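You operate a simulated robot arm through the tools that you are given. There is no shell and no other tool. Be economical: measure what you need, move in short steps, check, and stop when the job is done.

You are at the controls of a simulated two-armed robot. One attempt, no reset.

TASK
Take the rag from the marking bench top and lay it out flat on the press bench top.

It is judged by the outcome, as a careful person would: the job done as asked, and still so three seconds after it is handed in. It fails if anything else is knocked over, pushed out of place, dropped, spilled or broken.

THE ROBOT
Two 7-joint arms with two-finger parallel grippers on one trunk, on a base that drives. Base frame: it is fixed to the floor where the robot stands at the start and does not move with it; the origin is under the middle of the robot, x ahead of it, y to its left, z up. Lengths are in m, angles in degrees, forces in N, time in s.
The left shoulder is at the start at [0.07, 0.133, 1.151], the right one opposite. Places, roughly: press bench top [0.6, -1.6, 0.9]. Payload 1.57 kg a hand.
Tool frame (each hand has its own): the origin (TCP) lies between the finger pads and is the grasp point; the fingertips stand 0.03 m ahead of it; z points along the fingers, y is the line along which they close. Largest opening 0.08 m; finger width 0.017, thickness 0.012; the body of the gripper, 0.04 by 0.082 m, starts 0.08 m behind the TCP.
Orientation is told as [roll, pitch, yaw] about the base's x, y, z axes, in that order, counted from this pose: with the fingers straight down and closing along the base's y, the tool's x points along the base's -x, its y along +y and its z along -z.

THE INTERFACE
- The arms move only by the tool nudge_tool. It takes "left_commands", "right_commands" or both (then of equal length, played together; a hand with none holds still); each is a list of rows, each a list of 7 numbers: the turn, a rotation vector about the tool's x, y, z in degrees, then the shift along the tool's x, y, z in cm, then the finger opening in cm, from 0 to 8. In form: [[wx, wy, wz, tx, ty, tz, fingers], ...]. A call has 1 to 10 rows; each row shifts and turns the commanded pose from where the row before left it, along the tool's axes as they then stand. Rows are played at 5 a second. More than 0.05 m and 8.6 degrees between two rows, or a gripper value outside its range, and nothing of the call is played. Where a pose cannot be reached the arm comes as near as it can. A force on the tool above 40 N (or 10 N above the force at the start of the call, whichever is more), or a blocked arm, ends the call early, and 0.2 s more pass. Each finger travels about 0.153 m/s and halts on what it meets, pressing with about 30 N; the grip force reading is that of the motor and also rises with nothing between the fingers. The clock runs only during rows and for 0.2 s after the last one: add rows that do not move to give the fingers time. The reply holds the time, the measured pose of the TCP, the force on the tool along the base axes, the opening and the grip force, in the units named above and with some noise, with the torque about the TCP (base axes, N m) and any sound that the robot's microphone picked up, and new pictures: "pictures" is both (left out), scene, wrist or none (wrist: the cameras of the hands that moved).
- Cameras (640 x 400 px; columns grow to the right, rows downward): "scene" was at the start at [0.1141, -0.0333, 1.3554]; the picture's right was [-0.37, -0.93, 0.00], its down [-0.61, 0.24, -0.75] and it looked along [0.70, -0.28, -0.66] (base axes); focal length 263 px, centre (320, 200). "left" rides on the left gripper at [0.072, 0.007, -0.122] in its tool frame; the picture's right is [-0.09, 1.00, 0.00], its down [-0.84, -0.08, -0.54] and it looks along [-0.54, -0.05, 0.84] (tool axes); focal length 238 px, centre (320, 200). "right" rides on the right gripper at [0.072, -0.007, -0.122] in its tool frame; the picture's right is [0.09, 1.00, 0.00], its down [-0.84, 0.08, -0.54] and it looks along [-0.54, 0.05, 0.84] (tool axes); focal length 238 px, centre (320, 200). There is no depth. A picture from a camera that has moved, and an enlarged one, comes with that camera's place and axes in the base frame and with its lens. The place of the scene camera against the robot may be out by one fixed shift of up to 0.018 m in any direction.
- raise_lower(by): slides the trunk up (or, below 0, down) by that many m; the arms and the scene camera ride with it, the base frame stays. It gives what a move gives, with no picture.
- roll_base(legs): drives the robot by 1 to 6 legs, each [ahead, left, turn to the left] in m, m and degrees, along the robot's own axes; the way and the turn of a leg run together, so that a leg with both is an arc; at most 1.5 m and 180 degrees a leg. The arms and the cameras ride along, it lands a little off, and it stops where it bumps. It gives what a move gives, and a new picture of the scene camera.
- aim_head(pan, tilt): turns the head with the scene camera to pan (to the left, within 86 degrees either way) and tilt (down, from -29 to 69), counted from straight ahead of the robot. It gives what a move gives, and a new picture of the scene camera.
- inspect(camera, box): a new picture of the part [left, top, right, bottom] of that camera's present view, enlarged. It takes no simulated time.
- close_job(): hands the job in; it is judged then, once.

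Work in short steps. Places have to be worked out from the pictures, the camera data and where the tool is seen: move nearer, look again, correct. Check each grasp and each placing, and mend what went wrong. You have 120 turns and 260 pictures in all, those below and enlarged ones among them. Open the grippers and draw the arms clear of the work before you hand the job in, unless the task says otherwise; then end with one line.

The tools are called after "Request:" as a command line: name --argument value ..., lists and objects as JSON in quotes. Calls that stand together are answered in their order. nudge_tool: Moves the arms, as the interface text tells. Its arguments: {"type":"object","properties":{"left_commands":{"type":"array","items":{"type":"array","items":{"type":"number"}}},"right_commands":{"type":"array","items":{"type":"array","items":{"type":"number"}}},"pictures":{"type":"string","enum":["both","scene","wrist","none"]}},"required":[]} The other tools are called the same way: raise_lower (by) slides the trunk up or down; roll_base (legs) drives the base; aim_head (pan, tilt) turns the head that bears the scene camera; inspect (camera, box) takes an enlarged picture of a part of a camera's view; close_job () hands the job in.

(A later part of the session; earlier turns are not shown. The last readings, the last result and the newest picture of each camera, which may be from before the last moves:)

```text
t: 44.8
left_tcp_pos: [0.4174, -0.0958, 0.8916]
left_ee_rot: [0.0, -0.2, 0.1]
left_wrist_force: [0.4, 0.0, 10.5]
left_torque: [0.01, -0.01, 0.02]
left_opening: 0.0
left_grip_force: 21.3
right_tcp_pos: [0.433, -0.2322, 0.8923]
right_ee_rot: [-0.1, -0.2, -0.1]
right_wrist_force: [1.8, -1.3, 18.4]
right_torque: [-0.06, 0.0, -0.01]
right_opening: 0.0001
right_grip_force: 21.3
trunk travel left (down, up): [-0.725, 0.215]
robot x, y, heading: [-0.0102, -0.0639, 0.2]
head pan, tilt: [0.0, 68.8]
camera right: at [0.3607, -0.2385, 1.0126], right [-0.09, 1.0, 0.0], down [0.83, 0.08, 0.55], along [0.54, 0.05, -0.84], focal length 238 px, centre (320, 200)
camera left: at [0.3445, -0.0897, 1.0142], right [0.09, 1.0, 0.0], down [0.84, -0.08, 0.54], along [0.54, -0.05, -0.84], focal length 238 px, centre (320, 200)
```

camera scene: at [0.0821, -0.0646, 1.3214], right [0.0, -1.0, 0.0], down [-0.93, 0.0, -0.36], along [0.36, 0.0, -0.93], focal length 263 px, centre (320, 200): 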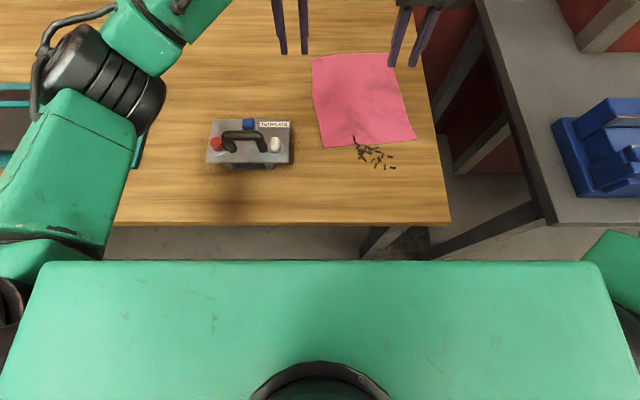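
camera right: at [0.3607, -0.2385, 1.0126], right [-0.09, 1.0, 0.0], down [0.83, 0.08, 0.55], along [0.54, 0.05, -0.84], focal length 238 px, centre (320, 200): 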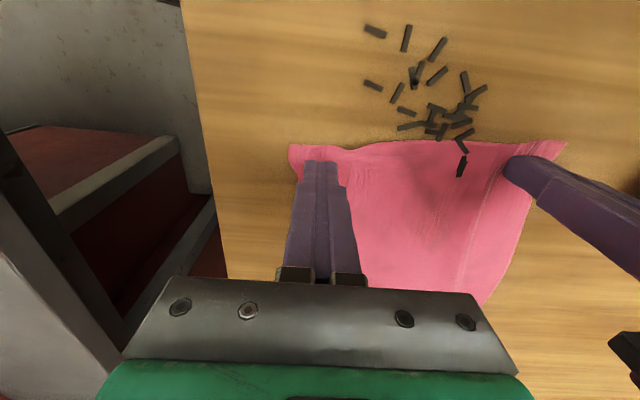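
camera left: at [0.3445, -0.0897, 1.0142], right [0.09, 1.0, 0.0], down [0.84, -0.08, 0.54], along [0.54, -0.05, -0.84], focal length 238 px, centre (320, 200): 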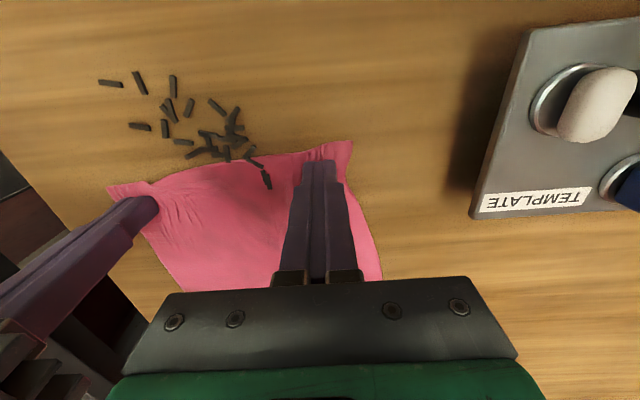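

The cloth has gathered between the fingers at both corners. I lift 4 cm slowly, drifting slightly forward away from the shavings, to test the grip.

Request:
nudge_tool --left_commands '[[0, 0, 0, -0.3, 0, -1, 0], [0, 0, 0, -0.3, 0, -1, 0], [0, 0, 0, -0.3, 0, -1, 0], [0, 0, 0, -0.3, 0, -1, 0], [0, 0, 0, 0, 0, 0, 0]]' --right_commands '[[0, 0, 0, -0.3, 0, -1, 0], [0, 0, 0, -0.3, 0, -1, 0], [0, 0, 0, -0.3, 0, -1, 0], [0, 0, 0, -0.3, 0, -1, 0], [0, 0, 0, 0, 0, 0, 0]]'

```text
t: 46.0
left_tcp_pos: [0.431, -0.0965, 0.9295]
left_ee_rot: [0.0, 0.0, 0.0]
left_wrist_force: [0.1, -0.6, 0.2]
left_torque: [0.0, 0.02, -0.04]
left_opening: 0.0
left_grip_force: 21.3
right_tcp_pos: [0.4476, -0.2338, 0.9302]
right_ee_rot: [-0.1, 0.0, 0.1]
right_wrist_force: [-0.2, -0.4, 0.6]
right_torque: [0.03, 0.01, 0.02]
right_opening: 0.0001
right_grip_force: 21.3
trunk travel left (down, up): [-0.725, 0.215]
robot x, y, heading: [-0.007, -0.0605, 0.2]
head pan, tilt: [0.0, 68.8]
camera scene: at [0.0832, -0.0636, 1.3213], right [0.0, -1.0, 0.0], down [-0.93, 0.0, -0.36], along [0.36, 0.0, -0.93], focal length 263 px, centre (320, 200)
camera right: at [0.3752, -0.2399, 1.0512], right [-0.09, 1.0, 0.0], down [0.84, 0.08, 0.54], along [0.54, 0.05, -0.84], focal length 238 px, centre (320, 200)
camera left: at [0.3594, -0.0908, 1.0532], right [0.09, 1.0, 0.0], down [0.84, -0.08, 0.54], along [0.54, -0.05, -0.84], focal length 238 px, centre (320, 200)
```

scene: 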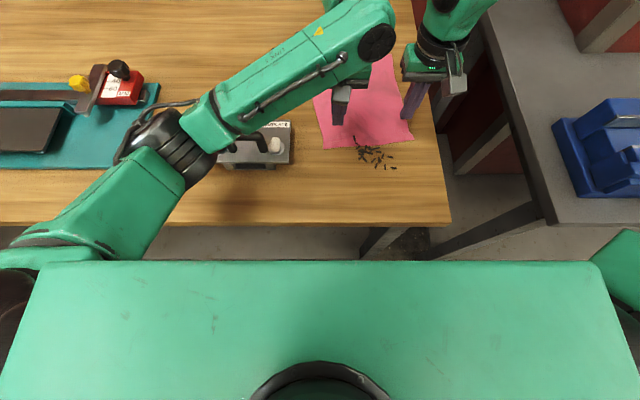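
right: 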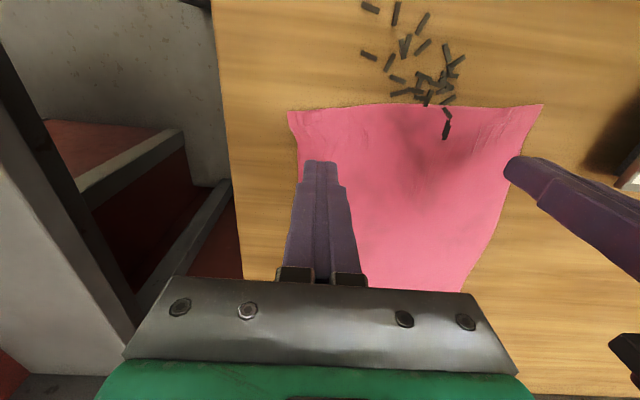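
left: 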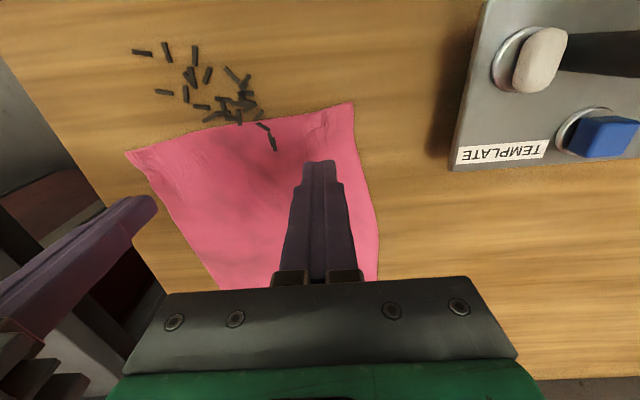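

The cloth slipped out: too little was gathered. I retry with the right hand only, 5 cm opening, a firmer press and slower closing.

Request:
nudge_tool --right_commands '[[0, 0, 0, 1.1, 0.6, 0.5, 5], [0, 0, 0, 0, 0, 2, 5], [0, 0, 0, 0, 0, 1.2, 5], [0, 0, 0, 0, 0, 0.5, 5], [0, 0, 0, 0, 0, 0, 4], [0, 0, 0, 0, 0, 0, 3], [0, 0, 0, 0, 0, 0, 2], [0, 0, 0, 0, 0, 0, 1], [0, 0, 0, 0, 0, 0, 0], [0, 0, 0, 0, 0, 0, 0]]' --pictures "wrist"

```text
t: 48.2
left_tcp_pos: [0.4285, -0.0957, 0.933]
left_ee_rot: [-0.1, -0.2, 0.1]
left_wrist_force: [-0.4, 0.4, -0.3]
left_torque: [-0.01, -0.01, 0.0]
left_opening: 0.0
left_grip_force: 21.4
right_tcp_pos: [0.434, -0.2256, 0.8912]
right_ee_rot: [0.0, -0.4, -0.1]
right_wrist_force: [2.6, -1.0, 37.7]
right_torque: [-0.03, 0.03, 0.02]
right_opening: 0.0031
right_grip_force: 24.5
trunk travel left (down, up): [-0.725, 0.215]
robot x, y, heading: [-0.0073, -0.0581, 0.4]
head pan, tilt: [0.0, 68.8]
camera right: at [0.3609, -0.2323, 1.0122], right [-0.09, 1.0, 0.0], down [0.83, 0.08, 0.55], along [0.55, 0.05, -0.84], focal length 238 px, centre (320, 200)
```

right: 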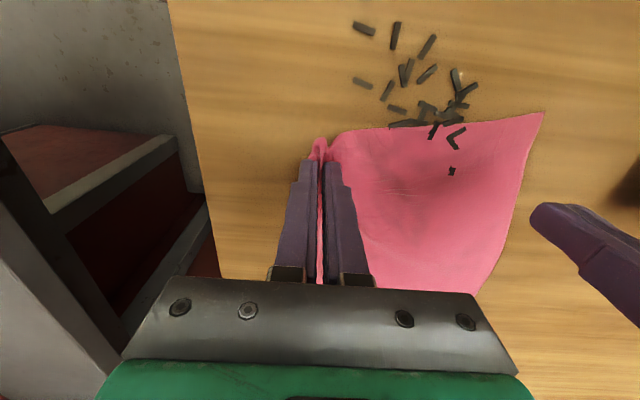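

The right hand now holds a fold (3 mm between the pads). I look with the left camera before placing the left hand.

Request:
inspect --camera "left" --box '[60, 40, 480, 300]'

```text
1.52 times, centred on (270, 170) of left
camera zoom: at [0.3556, -0.0892, 1.0549], right [0.09, 1.0, 0.0], down [0.83, -0.08, 0.55], along [0.54, -0.05, -0.84], focal length 363 px, centre (396, 246)
```

zoom: 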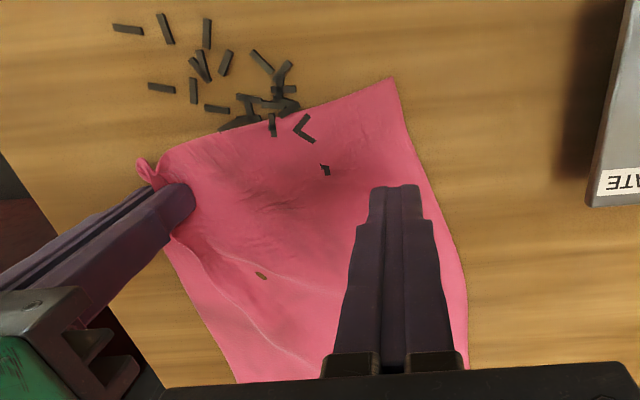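

The rag got pulled onto the shavings a little. I lift the right corner gently and draw it right/forward to take the cloth off the pile before grasping with the left.

Request:
nudge_tool --right_commands '[[0, 0, 0, 0, 0, -1.5, 0], [0, 0, 0, -0.5, -0.5, -1.5, 0], [0, 0, 0, -1, -1, -1, 0], [0, 0, 0, -1, -1, 0, 0], [0, 0, 0, -1, -1, 0, 0], [0, 0, 0, 0, 0, 0, 0]]' --pictures "both"

Request:
inspect --camera "left" --box '[60, 40, 480, 300]'

```text
t: 49.6
left_tcp_pos: [0.4316, -0.0959, 0.929]
left_ee_rot: [0.1, -0.1, 0.0]
left_wrist_force: [0.1, -0.3, 0.6]
left_torque: [0.0, -0.04, -0.01]
left_opening: 0.0
left_grip_force: 21.1
right_tcp_pos: [0.4711, -0.2626, 0.9268]
right_ee_rot: [0.1, 0.0, 0.1]
right_wrist_force: [0.0, -0.2, 0.0]
right_torque: [-0.01, 0.03, 0.02]
right_opening: 0.0026
right_grip_force: 23.8
trunk travel left (down, up): [-0.725, 0.215]
robot x, y, heading: [-0.0109, -0.0644, 0.1]
head pan, tilt: [0.0, 68.8]
camera scene: at [0.0836, -0.0636, 1.3213], right [0.0, -1.0, 0.0], down [-0.93, 0.0, -0.36], along [0.36, 0.0, -0.93], focal length 263 px, centre (320, 200)
camera right: at [0.3991, -0.2692, 1.0482], right [-0.09, 1.0, 0.0], down [0.84, 0.08, 0.54], along [0.54, 0.05, -0.84], focal length 238 px, centre (320, 200)
```

scene: 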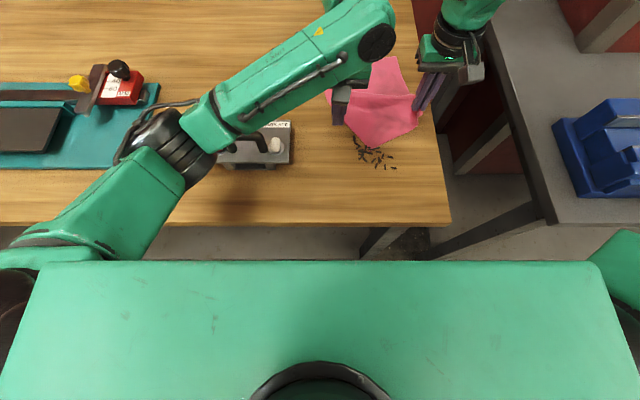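
right: 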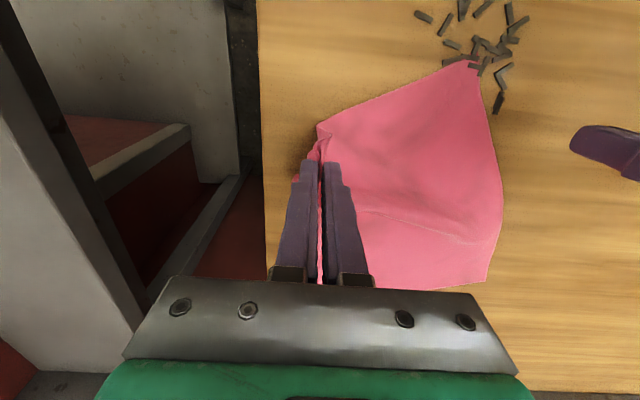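

```text
1.52 times, centred on (270, 170) of left
camera zoom: at [0.3596, -0.0907, 1.0531], right [0.09, 1.0, 0.0], down [0.84, -0.08, 0.54], along [0.54, -0.05, -0.84], focal length 363 px, centre (396, 246)
```

zoom: 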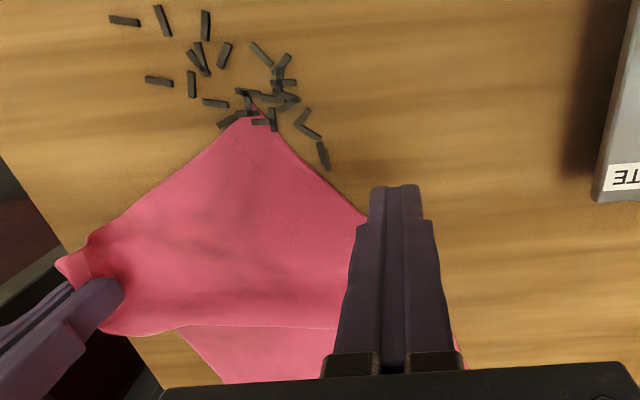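

The cloth slides easily and pivots; corner D now sits at the pile. I move the held corner forward 9 cm so the rag clears the shavings, onto the empty wood.

Request:
nudge_tool --left_commands '[[0, 0, 0, 0, 3, -2, 0], [0, 0, 0, 0, 3, -2, 0], [0, 0, 0, 0, 0, 0, 0], [0, 0, 0, 0, 0, 0, 0], [0, 0, 0, 0, 0, 0, 0], [0, 0, 0, 0, 0, 0, 0]]' --right_commands '[[0, 0, 0, -1, 0, -1.5, 0], [0, 0, 0, -2, 0, -1.5, 0], [0, 0, 0, -2, 0, 0, 0], [0, 0, 0, -2, 0.5, 0, 0], [0, 0, 0, -2, 0.5, 0, 0], [0, 0, 0, 0, 0, 0, 0]]'

```text
t: 51.0
left_tcp_pos: [0.4301, -0.0374, 0.9716]
left_ee_rot: [0.0, 0.0, 0.1]
left_wrist_force: [-0.2, 0.2, 0.6]
left_torque: [0.02, 0.02, 0.0]
left_opening: 0.0
left_grip_force: 21.2
right_tcp_pos: [0.5319, -0.2659, 0.9622]
right_ee_rot: [0.1, -0.1, 0.0]
right_wrist_force: [-0.5, 0.2, -0.8]
right_torque: [-0.02, 0.03, -0.04]
right_opening: 0.0027
right_grip_force: 23.7
right hand out of reach, approached as far as the arm can: row 4, 5
trunk travel left (down, up): [-0.725, 0.215]
robot x, y, heading: [-0.0078, -0.0594, 0.1]
head pan, tilt: [0.0, 68.8]
camera scene: at [0.084, -0.064, 1.3212], right [0.0, -1.0, 0.0], down [-0.93, 0.0, -0.36], along [0.36, 0.0, -0.93], focal length 263 px, centre (320, 200)
camera right: at [0.4589, -0.2717, 1.0835], right [-0.09, 1.0, 0.0], down [0.84, 0.08, 0.54], along [0.54, 0.05, -0.84], focal length 238 px, centre (320, 200)
camera left: at [0.3574, -0.0315, 1.0935], right [0.09, 1.0, 0.0], down [0.84, -0.08, 0.54], along [0.54, -0.05, -0.84], focal length 238 px, centre (320, 200)
```

scene: 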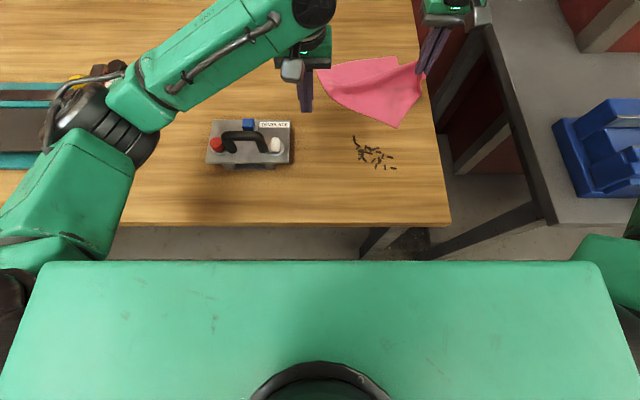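
right: 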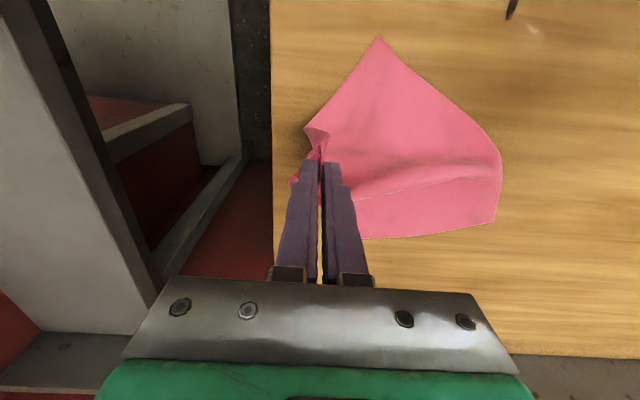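
left: 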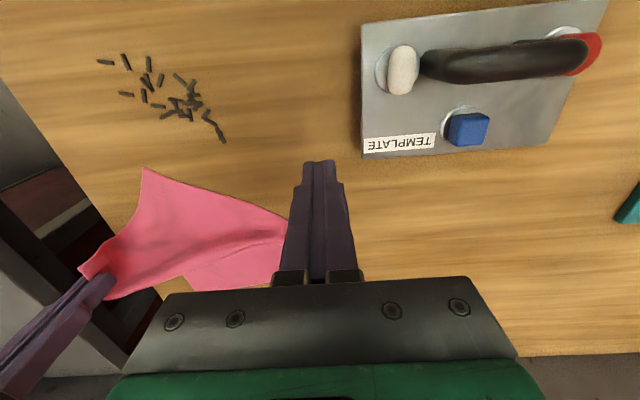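

The rag is clear of the shavings and those stay behind. With the grip on one corner firm, I lift the whole rag with the trunk, then will carry it to the clean, roomy press bench and regrasp there.

Request:
raise_lower --by 0.21

Request:
nudge_tool --right_commands '[[0, 0, 0, 1, 0, -2, 0], [0, 0, 0, 1, 0, -2, 0], [0, 0, 0, 1, 0, -1, 0], [0, 0, 0, 0, 0, 0, 0]]'

```text
t: 53.2
left_tcp_pos: [0.4295, -0.0383, 1.1813]
left_ee_rot: [0.0, 0.0, 0.1]
left_wrist_force: [0.1, -0.3, -0.6]
left_torque: [0.02, -0.02, -0.01]
left_opening: 0.0
left_grip_force: 21.1
right_tcp_pos: [0.5294, -0.266, 1.1728]
right_ee_rot: [0.0, -0.2, 0.0]
right_wrist_force: [-0.7, -0.3, -0.1]
right_torque: [-0.01, -0.02, -0.02]
right_opening: 0.0026
right_grip_force: 23.9
trunk travel left (down, up): [-0.935, 0.005]
robot x, y, heading: [-0.0083, -0.0607, 0.0]
head pan, tilt: [0.0, 68.8]
```

```text
t: 54.2
left_tcp_pos: [0.4294, -0.0365, 1.18]
left_ee_rot: [-0.1, 0.1, 0.2]
left_wrist_force: [-0.3, -0.2, -0.2]
left_torque: [0.0, 0.0, 0.03]
left_opening: 0.0
left_grip_force: 21.8
right_tcp_pos: [0.5012, -0.2651, 1.2232]
right_ee_rot: [0.0, 0.0, 0.0]
right_wrist_force: [-0.1, 0.1, 0.6]
right_torque: [0.0, 0.02, -0.02]
right_opening: 0.0026
right_grip_force: 23.9
trunk travel left (down, up): [-0.935, 0.005]
robot x, y, heading: [-0.0098, -0.0635, 0.1]
head pan, tilt: [0.0, 68.8]
camera scene: at [0.084, -0.0637, 1.5313], right [0.0, -1.0, 0.0], down [-0.93, 0.0, -0.36], along [0.36, 0.0, -0.93], focal length 263 px, centre (320, 200)
camera right: at [0.4287, -0.2717, 1.344], right [-0.09, 1.0, 0.0], down [0.84, 0.08, 0.54], along [0.54, 0.05, -0.84], focal length 238 px, centre (320, 200)
```

scene: 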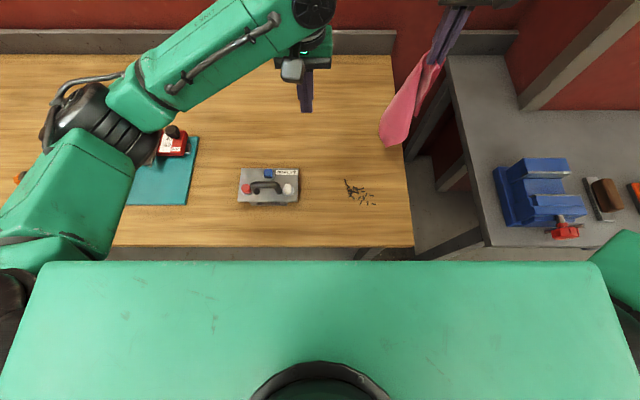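
right: 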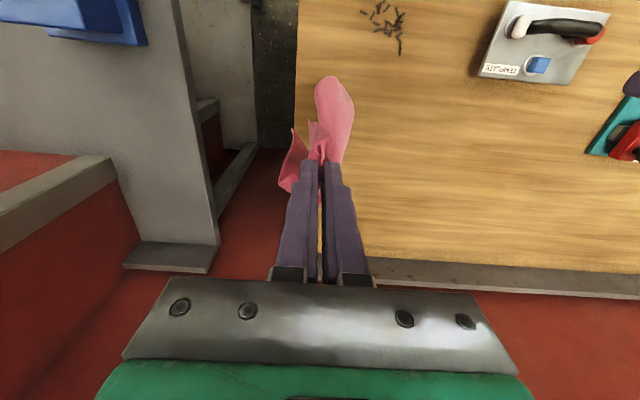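

The rag hangs free and the shavings remain put. I back off well clear of the benches and drive across to in front of the gap.

Request:
roll_base --legs '[[-0.45, 0, 0], [0, -0.85, 0], [0, -0.82, 0]]'

Request:
aim_head --pan -10 --tilt 40

```text
t: 65.1
left_tcp_pos: [-0.0384, -1.722, 1.1801]
left_ee_rot: [0.0, 0.0, -0.9]
left_wrist_force: [-0.3, 0.5, 0.2]
left_torque: [0.03, -0.01, -0.01]
left_opening: 0.0002
left_grip_force: 21.0
right_tcp_pos: [0.0294, -1.9517, 1.2221]
right_ee_rot: [0.0, -0.1, -0.9]
right_wrist_force: [-0.1, 0.3, 0.3]
right_torque: [-0.01, 0.0, -0.01]
right_opening: 0.0023
right_grip_force: 23.9
trunk travel left (down, up): [-0.935, 0.005]
robot x, y, heading: [-0.4752, -1.741, -1.0]
head pan, tilt: [0.0, 68.8]
camera scene: at [-0.3844, -1.7434, 1.5313], right [-0.01, -1.0, 0.0], down [-0.93, 0.01, -0.36], along [0.36, -0.01, -0.93], focal length 263 px, centre (320, 200)
```

scene: 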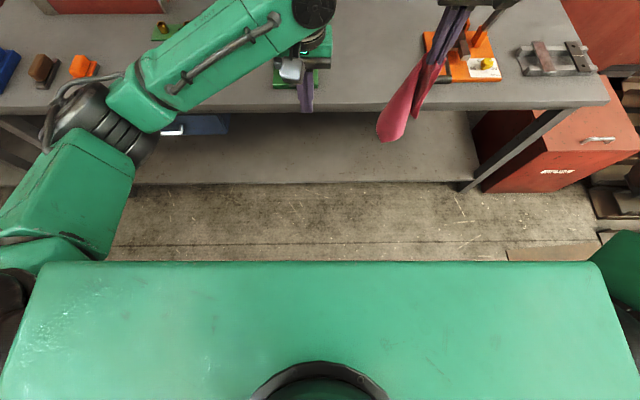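

```text
t: 66.1
left_tcp_pos: [-0.0396, -1.7233, 1.1801]
left_ee_rot: [0.0, 0.0, -1.0]
left_wrist_force: [0.7, 0.1, -0.4]
left_torque: [0.03, -0.02, 0.0]
left_opening: 0.0
left_grip_force: 21.7
right_tcp_pos: [0.0289, -1.9531, 1.2235]
right_ee_rot: [0.1, -0.1, -0.9]
right_wrist_force: [0.5, 0.5, 0.3]
right_torque: [0.02, -0.03, -0.03]
right_opening: 0.0031
right_grip_force: 23.6
trunk travel left (down, up): [-0.935, 0.005]
robot x, y, heading: [-0.4788, -1.7379, -1.1]
head pan, tilt: [-10.0, 40.0]
camera scene: at [-0.3569, -1.7606, 1.5673], right [-0.19, -0.98, 0.0], down [-0.63, 0.12, -0.77], along [0.75, -0.14, -0.64], focal length 263 px, centre (320, 200)
```

scene: 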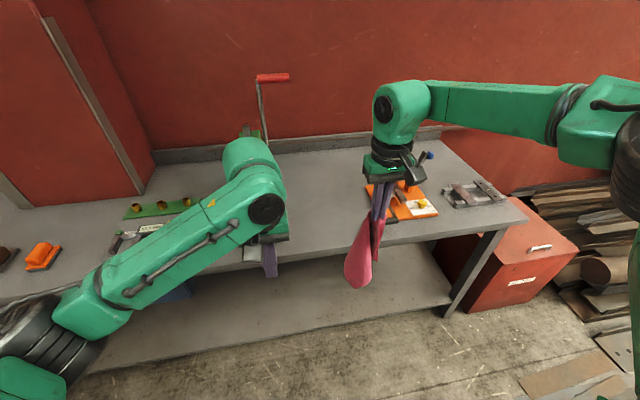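

The rag hangs steady. I retract the left hand so it won't meet the press, then roll up to the bench, heading corrected.

Request:
nudge_tool --left_commands '[[0, 0, 0, 3.5, 3, 0, 0], [0, 0, 0, 3.5, 3, 0, 0], [0, 0, 0, 3.5, 3, 0, 0], [0, 0, 0, 3.5, 3, 0, 0], [0, 0, 0, 3.5, 3, 0, 5]]' --pictures "none"

Request:
roll_base --legs '[[0, 0.01, 1.1], [0.46, 0, 0]]'

```text
t: 67.3
left_tcp_pos: [-0.141, -1.6182, 1.1831]
left_ee_rot: [0.1, 0.2, -0.9]
left_wrist_force: [0.0, -0.4, 0.1]
left_torque: [0.02, 0.0, 0.0]
left_opening: 0.0503
left_grip_force: 0.1
left hand out of reach, approached as far as the arm can: row 4, 5
right_tcp_pos: [0.0289, -1.9525, 1.2226]
right_ee_rot: [0.0, 0.0, -1.0]
right_wrist_force: [-0.1, 0.7, -0.2]
right_torque: [0.01, 0.01, -0.02]
right_opening: 0.0024
right_grip_force: 24.1
trunk travel left (down, up): [-0.935, 0.005]
robot x, y, heading: [-0.476, -1.7358, -0.9]
head pan, tilt: [-10.0, 40.0]
```

```text
t: 70.3
left_tcp_pos: [0.3019, -1.5969, 1.1849]
left_ee_rot: [-0.1, 0.1, 0.5]
left_wrist_force: [-0.8, -0.5, 0.6]
left_torque: [0.01, 0.0, 0.02]
left_opening: 0.0502
left_grip_force: 0.1
right_tcp_pos: [0.4812, -1.9279, 1.2233]
right_ee_rot: [0.0, -0.2, 0.6]
right_wrist_force: [0.0, -0.2, 0.8]
right_torque: [0.01, -0.02, -0.04]
right_opening: 0.003
right_grip_force: 23.8
trunk travel left (down, up): [-0.935, 0.005]
robot x, y, heading: [-0.0266, -1.729, 0.5]
head pan, tilt: [-10.0, 40.0]
camera scene: at [0.0895, -1.7442, 1.5677], right [-0.17, -0.99, 0.0], down [-0.63, 0.11, -0.77], along [0.76, -0.13, -0.64], focal length 263 px, centre (320, 200)
```

scene: 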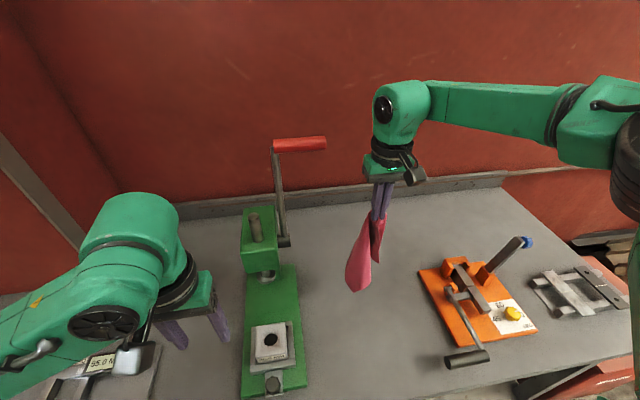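

Good view of the empty patch. I push the right hand forward 6 cm and lower until the lowest corner just reaches the bench.

Request:
nudge_tool --right_commands '[[0, 0, 0, -2, 0, 0, 0], [0, 0, 0, -2, 0, 0, 0], [0, 0, 0, -2, 0, 0, 0], [0, 0, 0, 0, 0, 2.5, 0], [0, 0, 0, 0, 0, 2.5, 0], [0, 0, 0, 0, 0, 2.5, 0], [0, 0, 0, 0, 0, 0, 0]]' --pictures "scene"

```text
t: 71.9
left_tcp_pos: [0.3032, -1.5963, 1.1846]
left_ee_rot: [-0.1, 0.1, 0.6]
left_wrist_force: [0.9, -0.1, 0.1]
left_torque: [-0.01, -0.02, 0.02]
left_opening: 0.05
left_grip_force: 0.0
right_tcp_pos: [0.5127, -1.9361, 1.1502]
right_ee_rot: [0.1, -0.2, 0.5]
right_wrist_force: [-0.5, 0.0, 0.5]
right_torque: [0.02, 0.0, 0.02]
right_opening: 0.0026
right_grip_force: 24.1
right hand out of reach, approached as far as the arm can: row 2, 3, 5, 6
trunk travel left (down, up): [-0.935, 0.005]
robot x, y, heading: [-0.0277, -1.7331, 0.3]
head pan, tilt: [-10.0, 40.0]
camera scene: at [0.0918, -1.7441, 1.5674], right [-0.17, -0.99, 0.0], down [-0.63, 0.11, -0.77], along [0.76, -0.13, -0.64], focal length 263 px, centre (320, 200)
```

scene: 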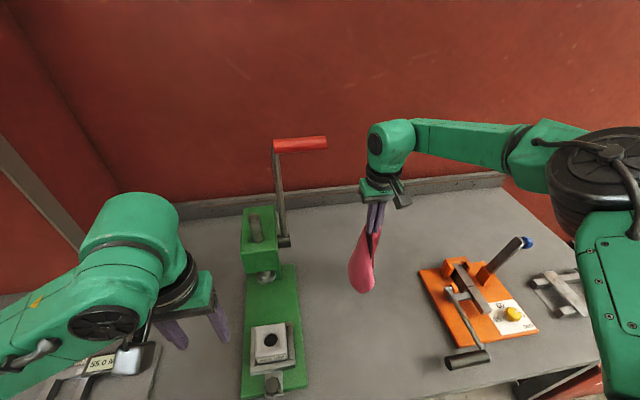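

The lowest corner touches at about x=0.49. I now lay by drawing back and down along an arc.

Request:
nudge_tool --right_commands '[[0, 0, 0, 4, 0, 0.5, 0], [0, 0, 0, 4, 0, 1.2, 0], [0, 0, 0, 3.5, 0, 2, 0], [0, 0, 0, 3, 0, 2.5, 0], [0, 0, 0, 2.5, 0, 3.2, 0], [0, 0, 0, 2, 0, 3.5, 0], [0, 0, 0, 1.5, 0, 3.5, 0], [0, 0, 0, 1, 0, 3.5, 0], [0, 0, 0, 0.5, 0, 2.3, 0], [0, 0, 0, 0, 0, 0, 0]]'

```text
t: 74.1
left_tcp_pos: [0.3042, -1.5972, 1.1848]
left_ee_rot: [0.0, 0.0, 0.5]
left_wrist_force: [0.2, -0.6, -0.4]
left_torque: [0.0, 0.01, -0.02]
left_opening: 0.05
left_grip_force: 0.0
right_tcp_pos: [0.2888, -1.9468, 0.949]
right_ee_rot: [0.1, -0.1, 0.6]
right_wrist_force: [-0.2, -0.1, 0.4]
right_torque: [0.0, 0.0, -0.03]
right_opening: 0.0029
right_grip_force: 23.8
right hand out of reach, approached as far as the arm can: row 8, 9
trunk travel left (down, up): [-0.935, 0.005]
robot x, y, heading: [-0.0299, -1.7273, 0.6]
head pan, tilt: [-10.0, 40.0]
camera scene: at [0.0914, -1.7452, 1.5675], right [-0.17, -0.99, 0.0], down [-0.63, 0.11, -0.77], along [0.76, -0.13, -0.64], focal length 263 px, centre (320, 200)
camera right: at [0.2173, -1.9545, 1.0703], right [-0.1, 0.99, 0.0], down [0.83, 0.08, 0.54], along [0.54, 0.06, -0.84], focal length 238 px, centre (320, 200)
```

scene: 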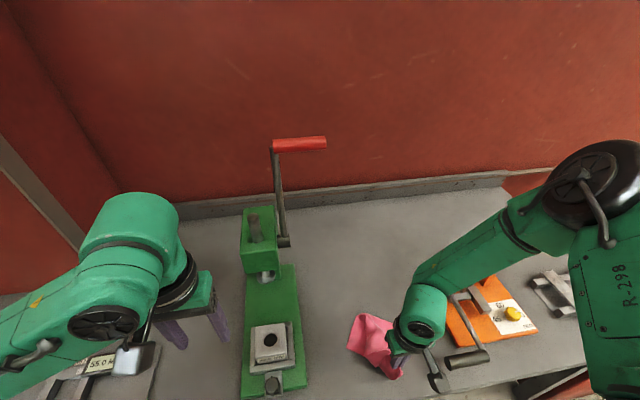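
right: 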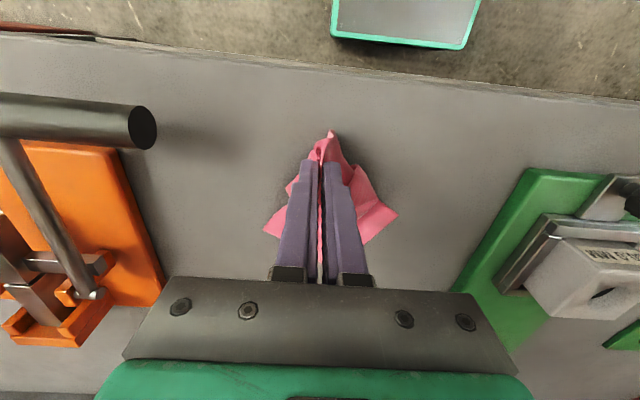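

The rag lies with two corners peeking out to either side of the held corner. I enlarge the scene view to understand its shape.

Request:
inspect --camera "scene" --box '[310, 280, 470, 400]'

Request:
inspect --camera "right" --box '[220, 100, 460, 290]'

```text
3.33 times, centred on (390, 340) of scene
camera zoom: at [0.0914, -1.7452, 1.5675], right [-0.17, -0.99, 0.0], down [-0.63, 0.11, -0.77], along [0.76, -0.13, -0.64], focal length 878 px, centre (87, -267)
```

zoom: 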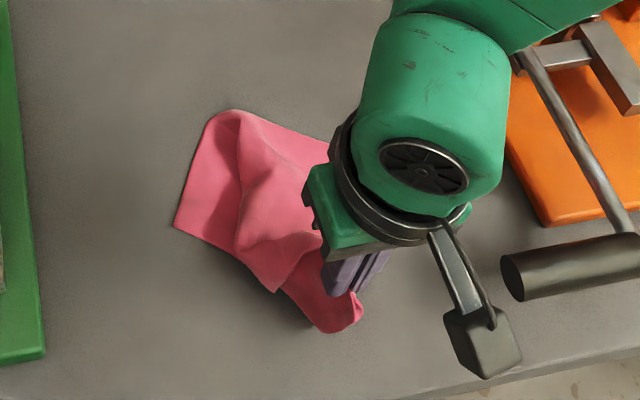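

```text
2.11 times, centred on (340, 195) of right
camera zoom: at [0.2173, -1.9545, 1.0703], right [-0.1, 0.99, 0.0], down [0.83, 0.08, 0.54], along [0.54, 0.06, -0.84], focal length 502 px, centre (278, 210)
```

zoom: 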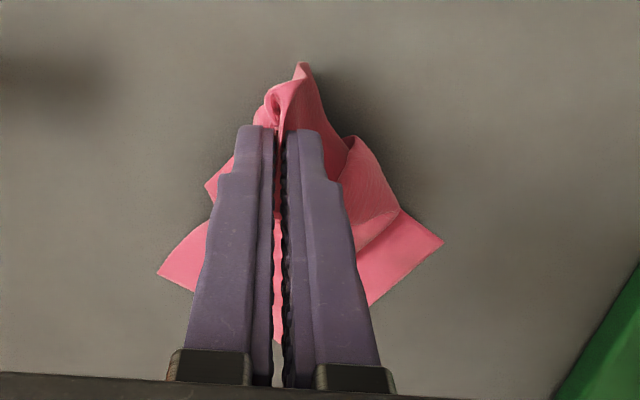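

A corner points left on the bench at about (0.358,-1.858). I'll lower the trunk 5 cm and bring the left hand over it, turned 45° so its camera stays away from the right hand.

Request:
raise_lower --by -0.05

Request:
nudge_tool --left_commands '[[0, 0, 8, 0, 0, 0, 5], [0, 0, 8, 0, 0, 0, 5], [0, 0, 8, 0, 0, 0, 5], [0, 0, 8, 0, 0, 0, 5], [0, 0, 8, 0, 0, 0, 5], [0, 0, 5, 0, 0, 0, 5]]' --pictures "none"

```text
t: 75.0
left_tcp_pos: [0.3026, -1.5962, 1.1334]
left_ee_rot: [-0.1, 0.1, 0.4]
left_wrist_force: [0.6, 0.0, -0.7]
left_torque: [-0.02, 0.01, 0.03]
left_opening: 0.05
left_grip_force: 0.2
right_tcp_pos: [0.2904, -1.9466, 0.8991]
right_ee_rot: [0.1, -0.2, 0.5]
right_wrist_force: [0.0, -0.2, 1.0]
right_torque: [0.01, 0.01, -0.01]
right_opening: 0.0025
right_grip_force: 23.9
trunk travel left (down, up): [-0.885, 0.055]
robot x, y, heading: [-0.0265, -1.7317, 0.7]
head pan, tilt: [-10.0, 40.0]
```

```text
t: 76.4
left_tcp_pos: [0.3043, -1.5963, 1.1331]
left_ee_rot: [-0.1, 0.2, -44.6]
left_wrist_force: [-0.1, 0.0, -0.4]
left_torque: [0.0, 0.01, 0.01]
left_opening: 0.0498
left_grip_force: 0.1
right_tcp_pos: [0.2903, -1.948, 0.8989]
right_ee_rot: [0.0, -0.1, 0.4]
right_wrist_force: [0.0, 0.3, -0.2]
right_torque: [0.0, 0.01, 0.0]
right_opening: 0.0026
right_grip_force: 24.0
trunk travel left (down, up): [-0.885, 0.055]
robot x, y, heading: [-0.0267, -1.7283, 0.8]
head pan, tilt: [-10.0, 40.0]
```

Now I traverse the left hand over the press's front edge at height to above the corner.

Request:
nudge_tool --left_commands '[[0, 0, 0, -3.7, -2.5, 0, 5], [0, 0, 0, -3.7, -2.5, 0, 5], [0, 0, 0, -3.7, -2.5, 0, 5], [0, 0, 0, -3.7, -2.5, 0, 5], [0, 0, 0, -3.7, -2.5, 0, 5], [0, 0, 0, -3.7, -2.5, 0, 5], [0, 0, 0, 0, 0, 4, 5], [0, 0, 0, 0, 0, 4, 5], [0, 0, 0, 0, 0, 0, 5]]'

```text
t: 78.4
left_tcp_pos: [0.3559, -1.8586, 1.0555]
left_ee_rot: [0.0, 0.1, -44.5]
left_wrist_force: [0.6, 0.7, -0.2]
left_torque: [0.01, 0.0, 0.01]
left_opening: 0.0499
left_grip_force: 0.0
right_tcp_pos: [0.2896, -1.9471, 0.8999]
right_ee_rot: [0.1, -0.1, 0.5]
right_wrist_force: [1.0, 0.0, 0.1]
right_torque: [-0.01, -0.01, -0.01]
right_opening: 0.0027
right_grip_force: 24.3
trunk travel left (down, up): [-0.885, 0.055]
robot x, y, heading: [-0.0268, -1.7278, 0.7]
head pan, tilt: [-10.0, 40.0]
camera scene: at [0.0916, -1.7455, 1.5174], right [-0.17, -0.99, 0.0], down [-0.63, 0.11, -0.77], along [0.76, -0.13, -0.64], focal length 263 px, centre (320, 200)
camera left: at [0.3091, -1.8053, 1.1776], right [0.76, 0.65, 0.0], down [0.54, -0.64, 0.54], along [0.35, -0.41, -0.84], focal length 238 px, centre (320, 200)
```

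scene: 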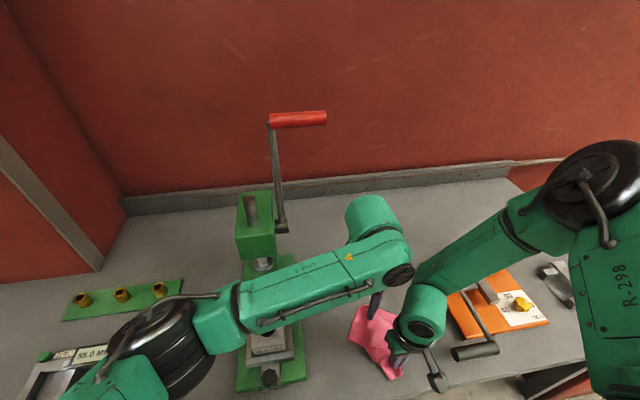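
left: 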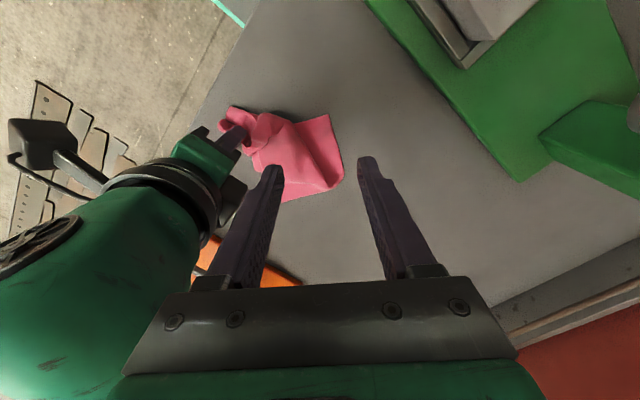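

The corner is at (0.366,-1.852). I ease the right hand 2 cm back/right for clearance and bring the left down to z 0.95 over (0.368,-1.870).

Request:
nudge_tool --right_commands '[[0, 0, 0, 1, -1, 0, 0], [0, 0, 0, 1, -1, 0, 0], [0, 0, 0, 0, 0, 0, 0], [0, 0, 0, 0, 0, 0, 0], [0, 0, 0, 0, 0, 0, 0]]' --left_commands '[[0, 0, 0, 0, 0, 0, 5], [0, 0, 0, -1.7, 0, 2, 5], [0, 0, 0, 0, 0, 4, 5], [0, 0, 0, 0, 0, 4, 5], [0, 0, 0, 0, 0, 0, 5]]'

```text
t: 79.6
left_tcp_pos: [0.371, -1.8712, 0.9539]
left_ee_rot: [0.0, 0.1, -44.5]
left_wrist_force: [0.2, 0.1, 0.2]
left_torque: [0.01, -0.02, 0.0]
left_opening: 0.0503
left_grip_force: 0.1
right_tcp_pos: [0.2696, -1.968, 0.8991]
right_ee_rot: [0.1, 0.0, 0.5]
right_wrist_force: [-0.2, -0.7, 0.0]
right_torque: [0.01, -0.01, -0.06]
right_opening: 0.0025
right_grip_force: 23.7
trunk travel left (down, up): [-0.885, 0.055]
robot x, y, heading: [-0.026, -1.7267, 0.8]
head pan, tilt: [-10.0, 40.0]
camera scene: at [0.0918, -1.7451, 1.5174], right [-0.17, -0.99, 0.0], down [-0.63, 0.11, -0.77], along [0.76, -0.13, -0.64], focal length 263 px, centre (320, 200)
camera right: at [0.1973, -1.9751, 1.0206], right [-0.1, 0.99, 0.0], down [0.83, 0.08, 0.54], along [0.54, 0.06, -0.84], focal length 238 px, centre (320, 200)
camera left: at [0.3233, -1.8169, 1.0767], right [0.76, 0.65, 0.0], down [0.54, -0.64, 0.54], along [0.35, -0.41, -0.84], focal length 238 px, centre (320, 200)
```

scene: 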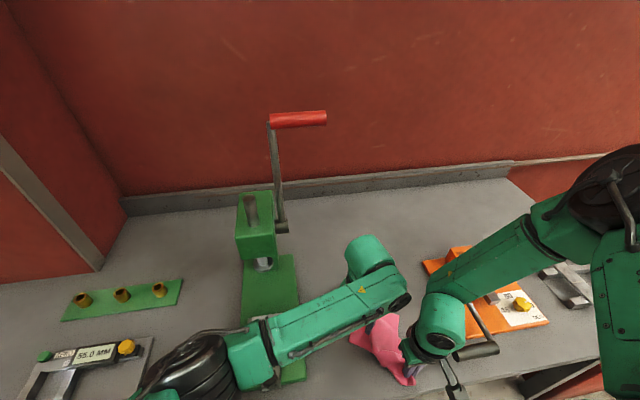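
right: 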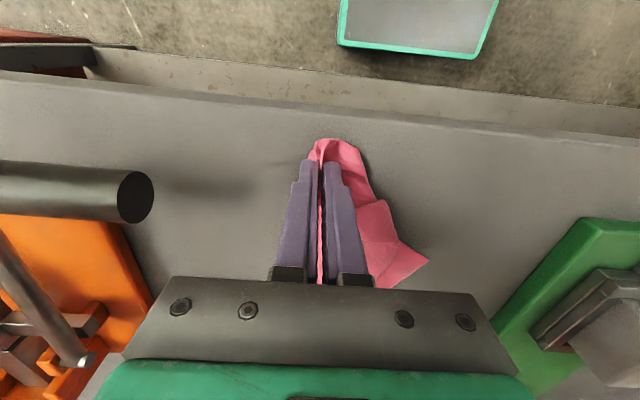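
left: 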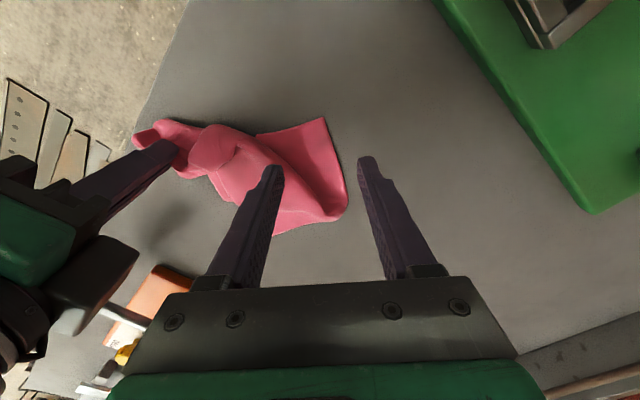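

The corner triangle lies at (0.360,-1.854), single layer. I centre on it and go down to light contact.

Request:
nudge_tool --left_commands '[[0, 0, 0, 0.7, -0.5, 1.5, 5], [0, 0, 0, 0, 0, 2, 5], [0, 0, 0, 0, 0, 1.5, 5], [0, 0, 0, 0, 0, 0.8, 5], [0, 0, 0, 0, 0, 0.5, 5], [0, 0, 0, 0, 0, 0, 5]]' --pictures "both"

```text
t: 81.0
left_tcp_pos: [0.3681, -1.8596, 0.8915]
left_ee_rot: [1.0, 0.0, -43.8]
left_wrist_force: [1.0, -1.3, 19.0]
left_torque: [-0.57, 0.34, 0.08]
left_opening: 0.0504
left_grip_force: 0.1
right_tcp_pos: [0.2681, -1.9673, 0.9003]
right_ee_rot: [0.1, -0.2, 0.5]
right_wrist_force: [-0.4, -0.2, -0.5]
right_torque: [0.01, -0.01, 0.0]
right_opening: 0.0025
right_grip_force: 23.7
trunk travel left (down, up): [-0.885, 0.055]
robot x, y, heading: [-0.0289, -1.7281, 0.7]
head pan, tilt: [-10.0, 40.0]
camera scene: at [0.0898, -1.7441, 1.518], right [-0.17, -0.99, 0.0], down [-0.63, 0.11, -0.77], along [0.76, -0.13, -0.64], focal length 263 px, centre (320, 200)
camera left: at [0.3199, -1.8082, 1.015], right [0.76, 0.66, 0.02], down [0.54, -0.64, 0.54], along [0.37, -0.4, -0.84], focal length 238 px, centre (320, 200)
```

scene: 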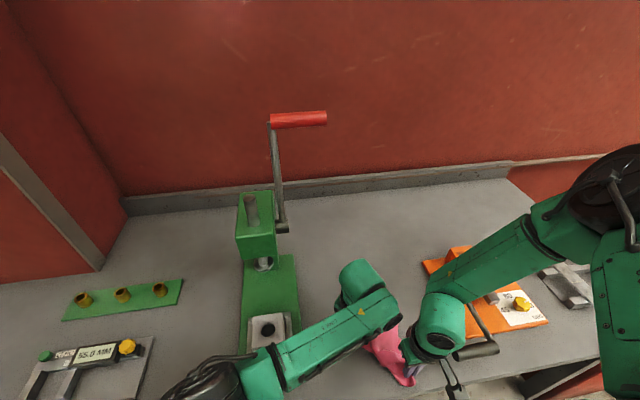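
left: 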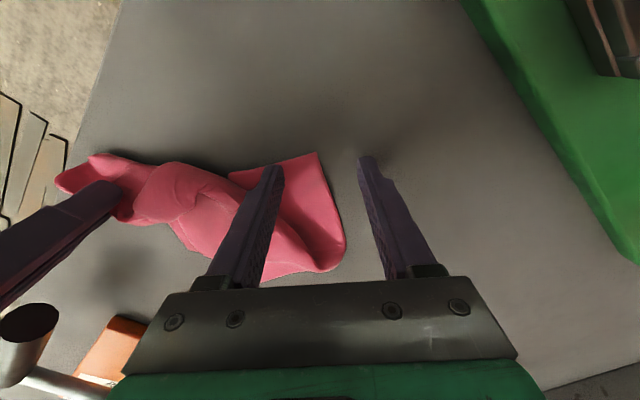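

Position is off by about 1 cm with an odd torque; I check whether the left forearm is touching the press block.

Request:
inspect --camera "scene" --box '[200, 240, 440, 400]'

Request:
inspect --camera "left" --box '[180, 120, 420, 290]'

```text
2.50 times, centred on (320, 320) of scene
camera zoom: at [0.0898, -1.7441, 1.518], right [-0.17, -0.99, 0.0], down [-0.63, 0.11, -0.77], along [0.76, -0.13, -0.64], focal length 658 px, centre (320, -100)
```

zoom: 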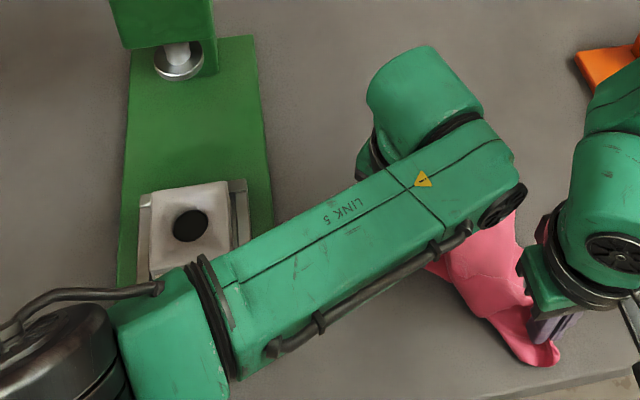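

```text
2.35 times, centred on (300, 205) of left
camera zoom: at [0.3199, -1.8082, 1.015], right [0.76, 0.66, 0.02], down [0.54, -0.64, 0.54], along [0.37, -0.4, -0.84], focal length 561 px, centre (367, 188)
```

zoom: 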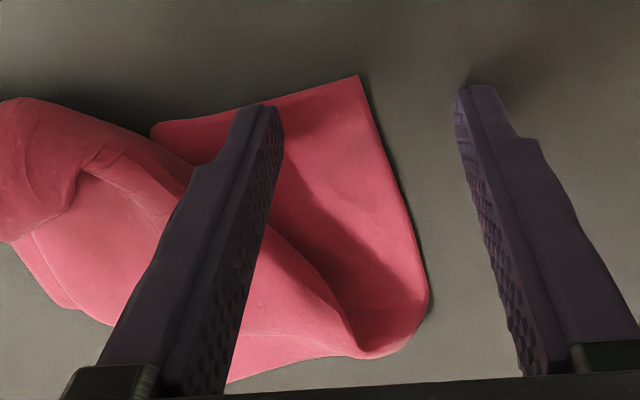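

The left link may be brushing the press's front knob. I lift the left hand straight up and compare the press's position.

Request:
nudge_tool --left_commands '[[0, 0, 0, 0, 0, -3, 5], [0, 0, 0, 0, 0, -4, 5], [0, 0, 0, 0, 0, -4, 5], [0, 0, 0, 0, 0, -4, 5], [0, 0, 0, 0, 0, 0, 5]]' --pictures "scene"

Request:
inspect --camera "scene" --box '[200, 240, 440, 400]'

```text
t: 82.4
left_tcp_pos: [0.3813, -1.8291, 1.0201]
left_ee_rot: [3.2, 3.1, -40.8]
left_wrist_force: [-0.2, 0.9, 0.1]
left_torque: [-0.01, 0.05, 0.01]
left_opening: 0.0497
left_grip_force: 0.0
right_tcp_pos: [0.2701, -1.968, 0.8998]
right_ee_rot: [0.1, -0.1, 0.5]
right_wrist_force: [-0.5, -0.6, -0.9]
right_torque: [0.03, 0.02, -0.04]
right_opening: 0.0026
right_grip_force: 23.7
trunk travel left (down, up): [-0.885, 0.055]
robot x, y, heading: [-0.0267, -1.7282, 0.6]
head pan, tilt: [-10.0, 40.0]
stopped in row 5 (left hand): the arm was blocked; the commanded pose is now the measured one
camera scene: at [0.0922, -1.7442, 1.5174], right [-0.17, -0.99, 0.0], down [-0.63, 0.11, -0.77], along [0.76, -0.13, -0.64], focal length 263 px, centre (320, 200)
```

scene: 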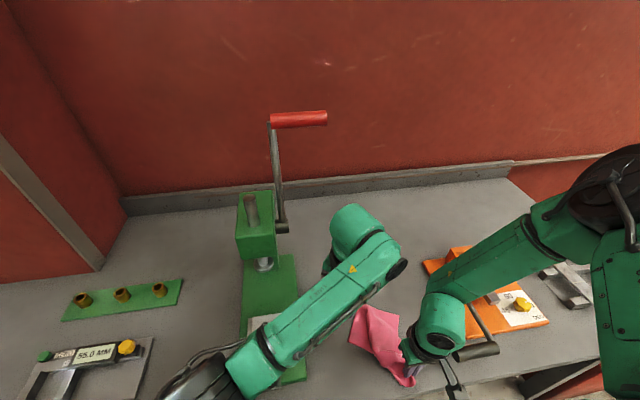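

```text
2.50 times, centred on (320, 320) of scene
camera zoom: at [0.0922, -1.7442, 1.5174], right [-0.17, -0.99, 0.0], down [-0.63, 0.11, -0.77], along [0.76, -0.13, -0.64], focal length 658 px, centre (320, -100)
```

zoom: 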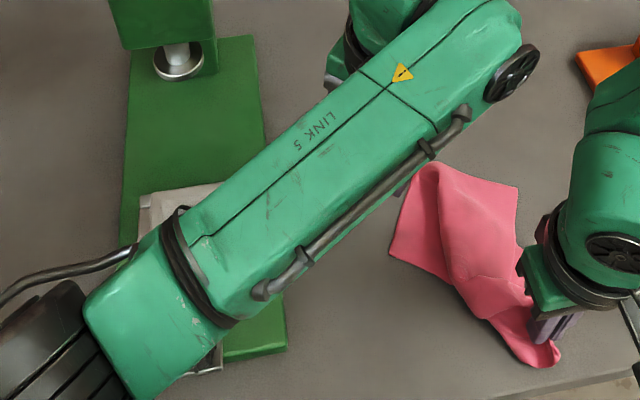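

The lift was blocked too, so some part of the left arm is against something. I look at the left elbow.

Request:
aim_head --pan 25 --tilt 60

```text
t: 83.4
left_tcp_pos: [0.3797, -1.8294, 1.0195]
left_ee_rot: [3.2, 2.9, -40.8]
left_wrist_force: [0.2, -0.7, 0.7]
left_torque: [0.01, 0.01, -0.02]
left_opening: 0.0501
left_grip_force: 0.0
right_tcp_pos: [0.269, -1.9671, 0.8987]
right_ee_rot: [0.1, 0.0, 0.5]
right_wrist_force: [0.2, 0.5, 0.5]
right_torque: [0.0, -0.03, -0.05]
right_opening: 0.0026
right_grip_force: 24.3
trunk travel left (down, up): [-0.885, 0.055]
robot x, y, heading: [-0.0274, -1.7284, 0.5]
head pan, tilt: [25.0, 60.0]
camera scene: at [0.0683, -1.7018, 1.4907], right [0.43, -0.9, 0.0], down [-0.78, -0.37, -0.5], along [0.45, 0.22, -0.87], focal length 263 px, centre (320, 200)
```

scene: 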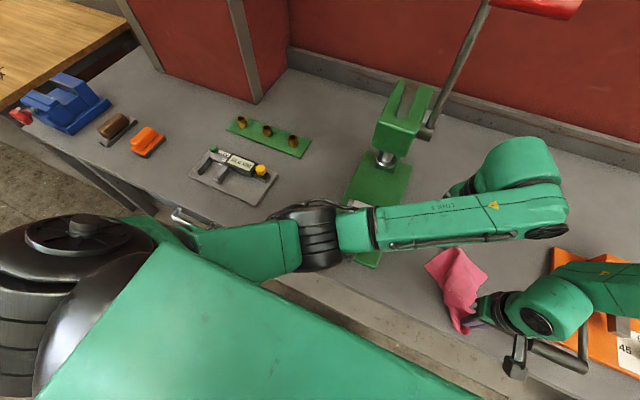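

Request:
inspect --camera "scene" --box '[230, 130, 430, 300]'

```text
2.35 times, centred on (330, 215) of scene
camera zoom: at [0.0683, -1.7018, 1.4907], right [0.43, -0.9, 0.0], down [-0.78, -0.37, -0.5], along [0.45, 0.22, -0.87], focal length 620 px, centre (296, 165)
```

zoom: 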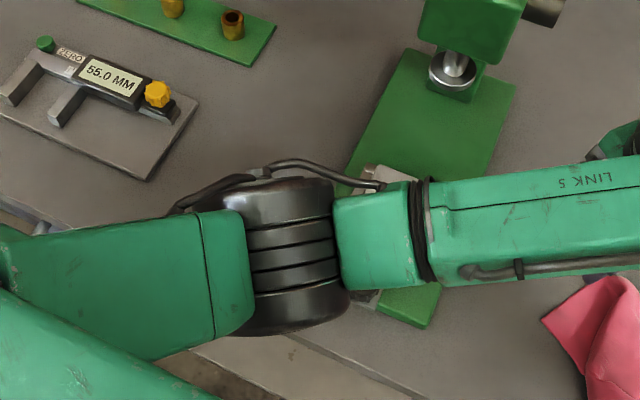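

The left elbow is resting against the press block area. I raise the trunk 5.5 cm to lift the elbow straight off.

Request:
raise_lower --by 0.054

Request:
inspect --camera "scene" --box '[230, 130, 430, 300]'

```text
t: 84.4
left_tcp_pos: [0.38, -1.8289, 1.0725]
left_ee_rot: [3.1, 3.0, -40.8]
left_wrist_force: [0.7, 0.2, -0.7]
left_torque: [-0.01, 0.01, 0.0]
left_opening: 0.0501
left_grip_force: 0.1
right_tcp_pos: [0.2699, -1.9678, 0.9529]
right_ee_rot: [0.1, -0.1, 0.4]
right_wrist_force: [-0.1, -0.7, -0.8]
right_torque: [0.0, 0.03, -0.05]
right_opening: 0.0028
right_grip_force: 24.1
trunk travel left (down, up): [-0.939, 0.001]
robot x, y, heading: [-0.0281, -1.7321, 0.5]
head pan, tilt: [25.0, 60.0]
```

```text
2.35 times, centred on (330, 215) of scene
camera zoom: at [0.0687, -1.7017, 1.5447], right [0.43, -0.9, 0.0], down [-0.78, -0.37, -0.5], along [0.45, 0.22, -0.87], focal length 620 px, centre (296, 165)
```

zoom: 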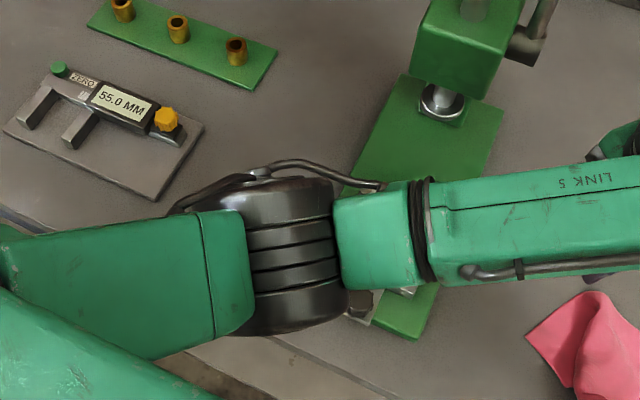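

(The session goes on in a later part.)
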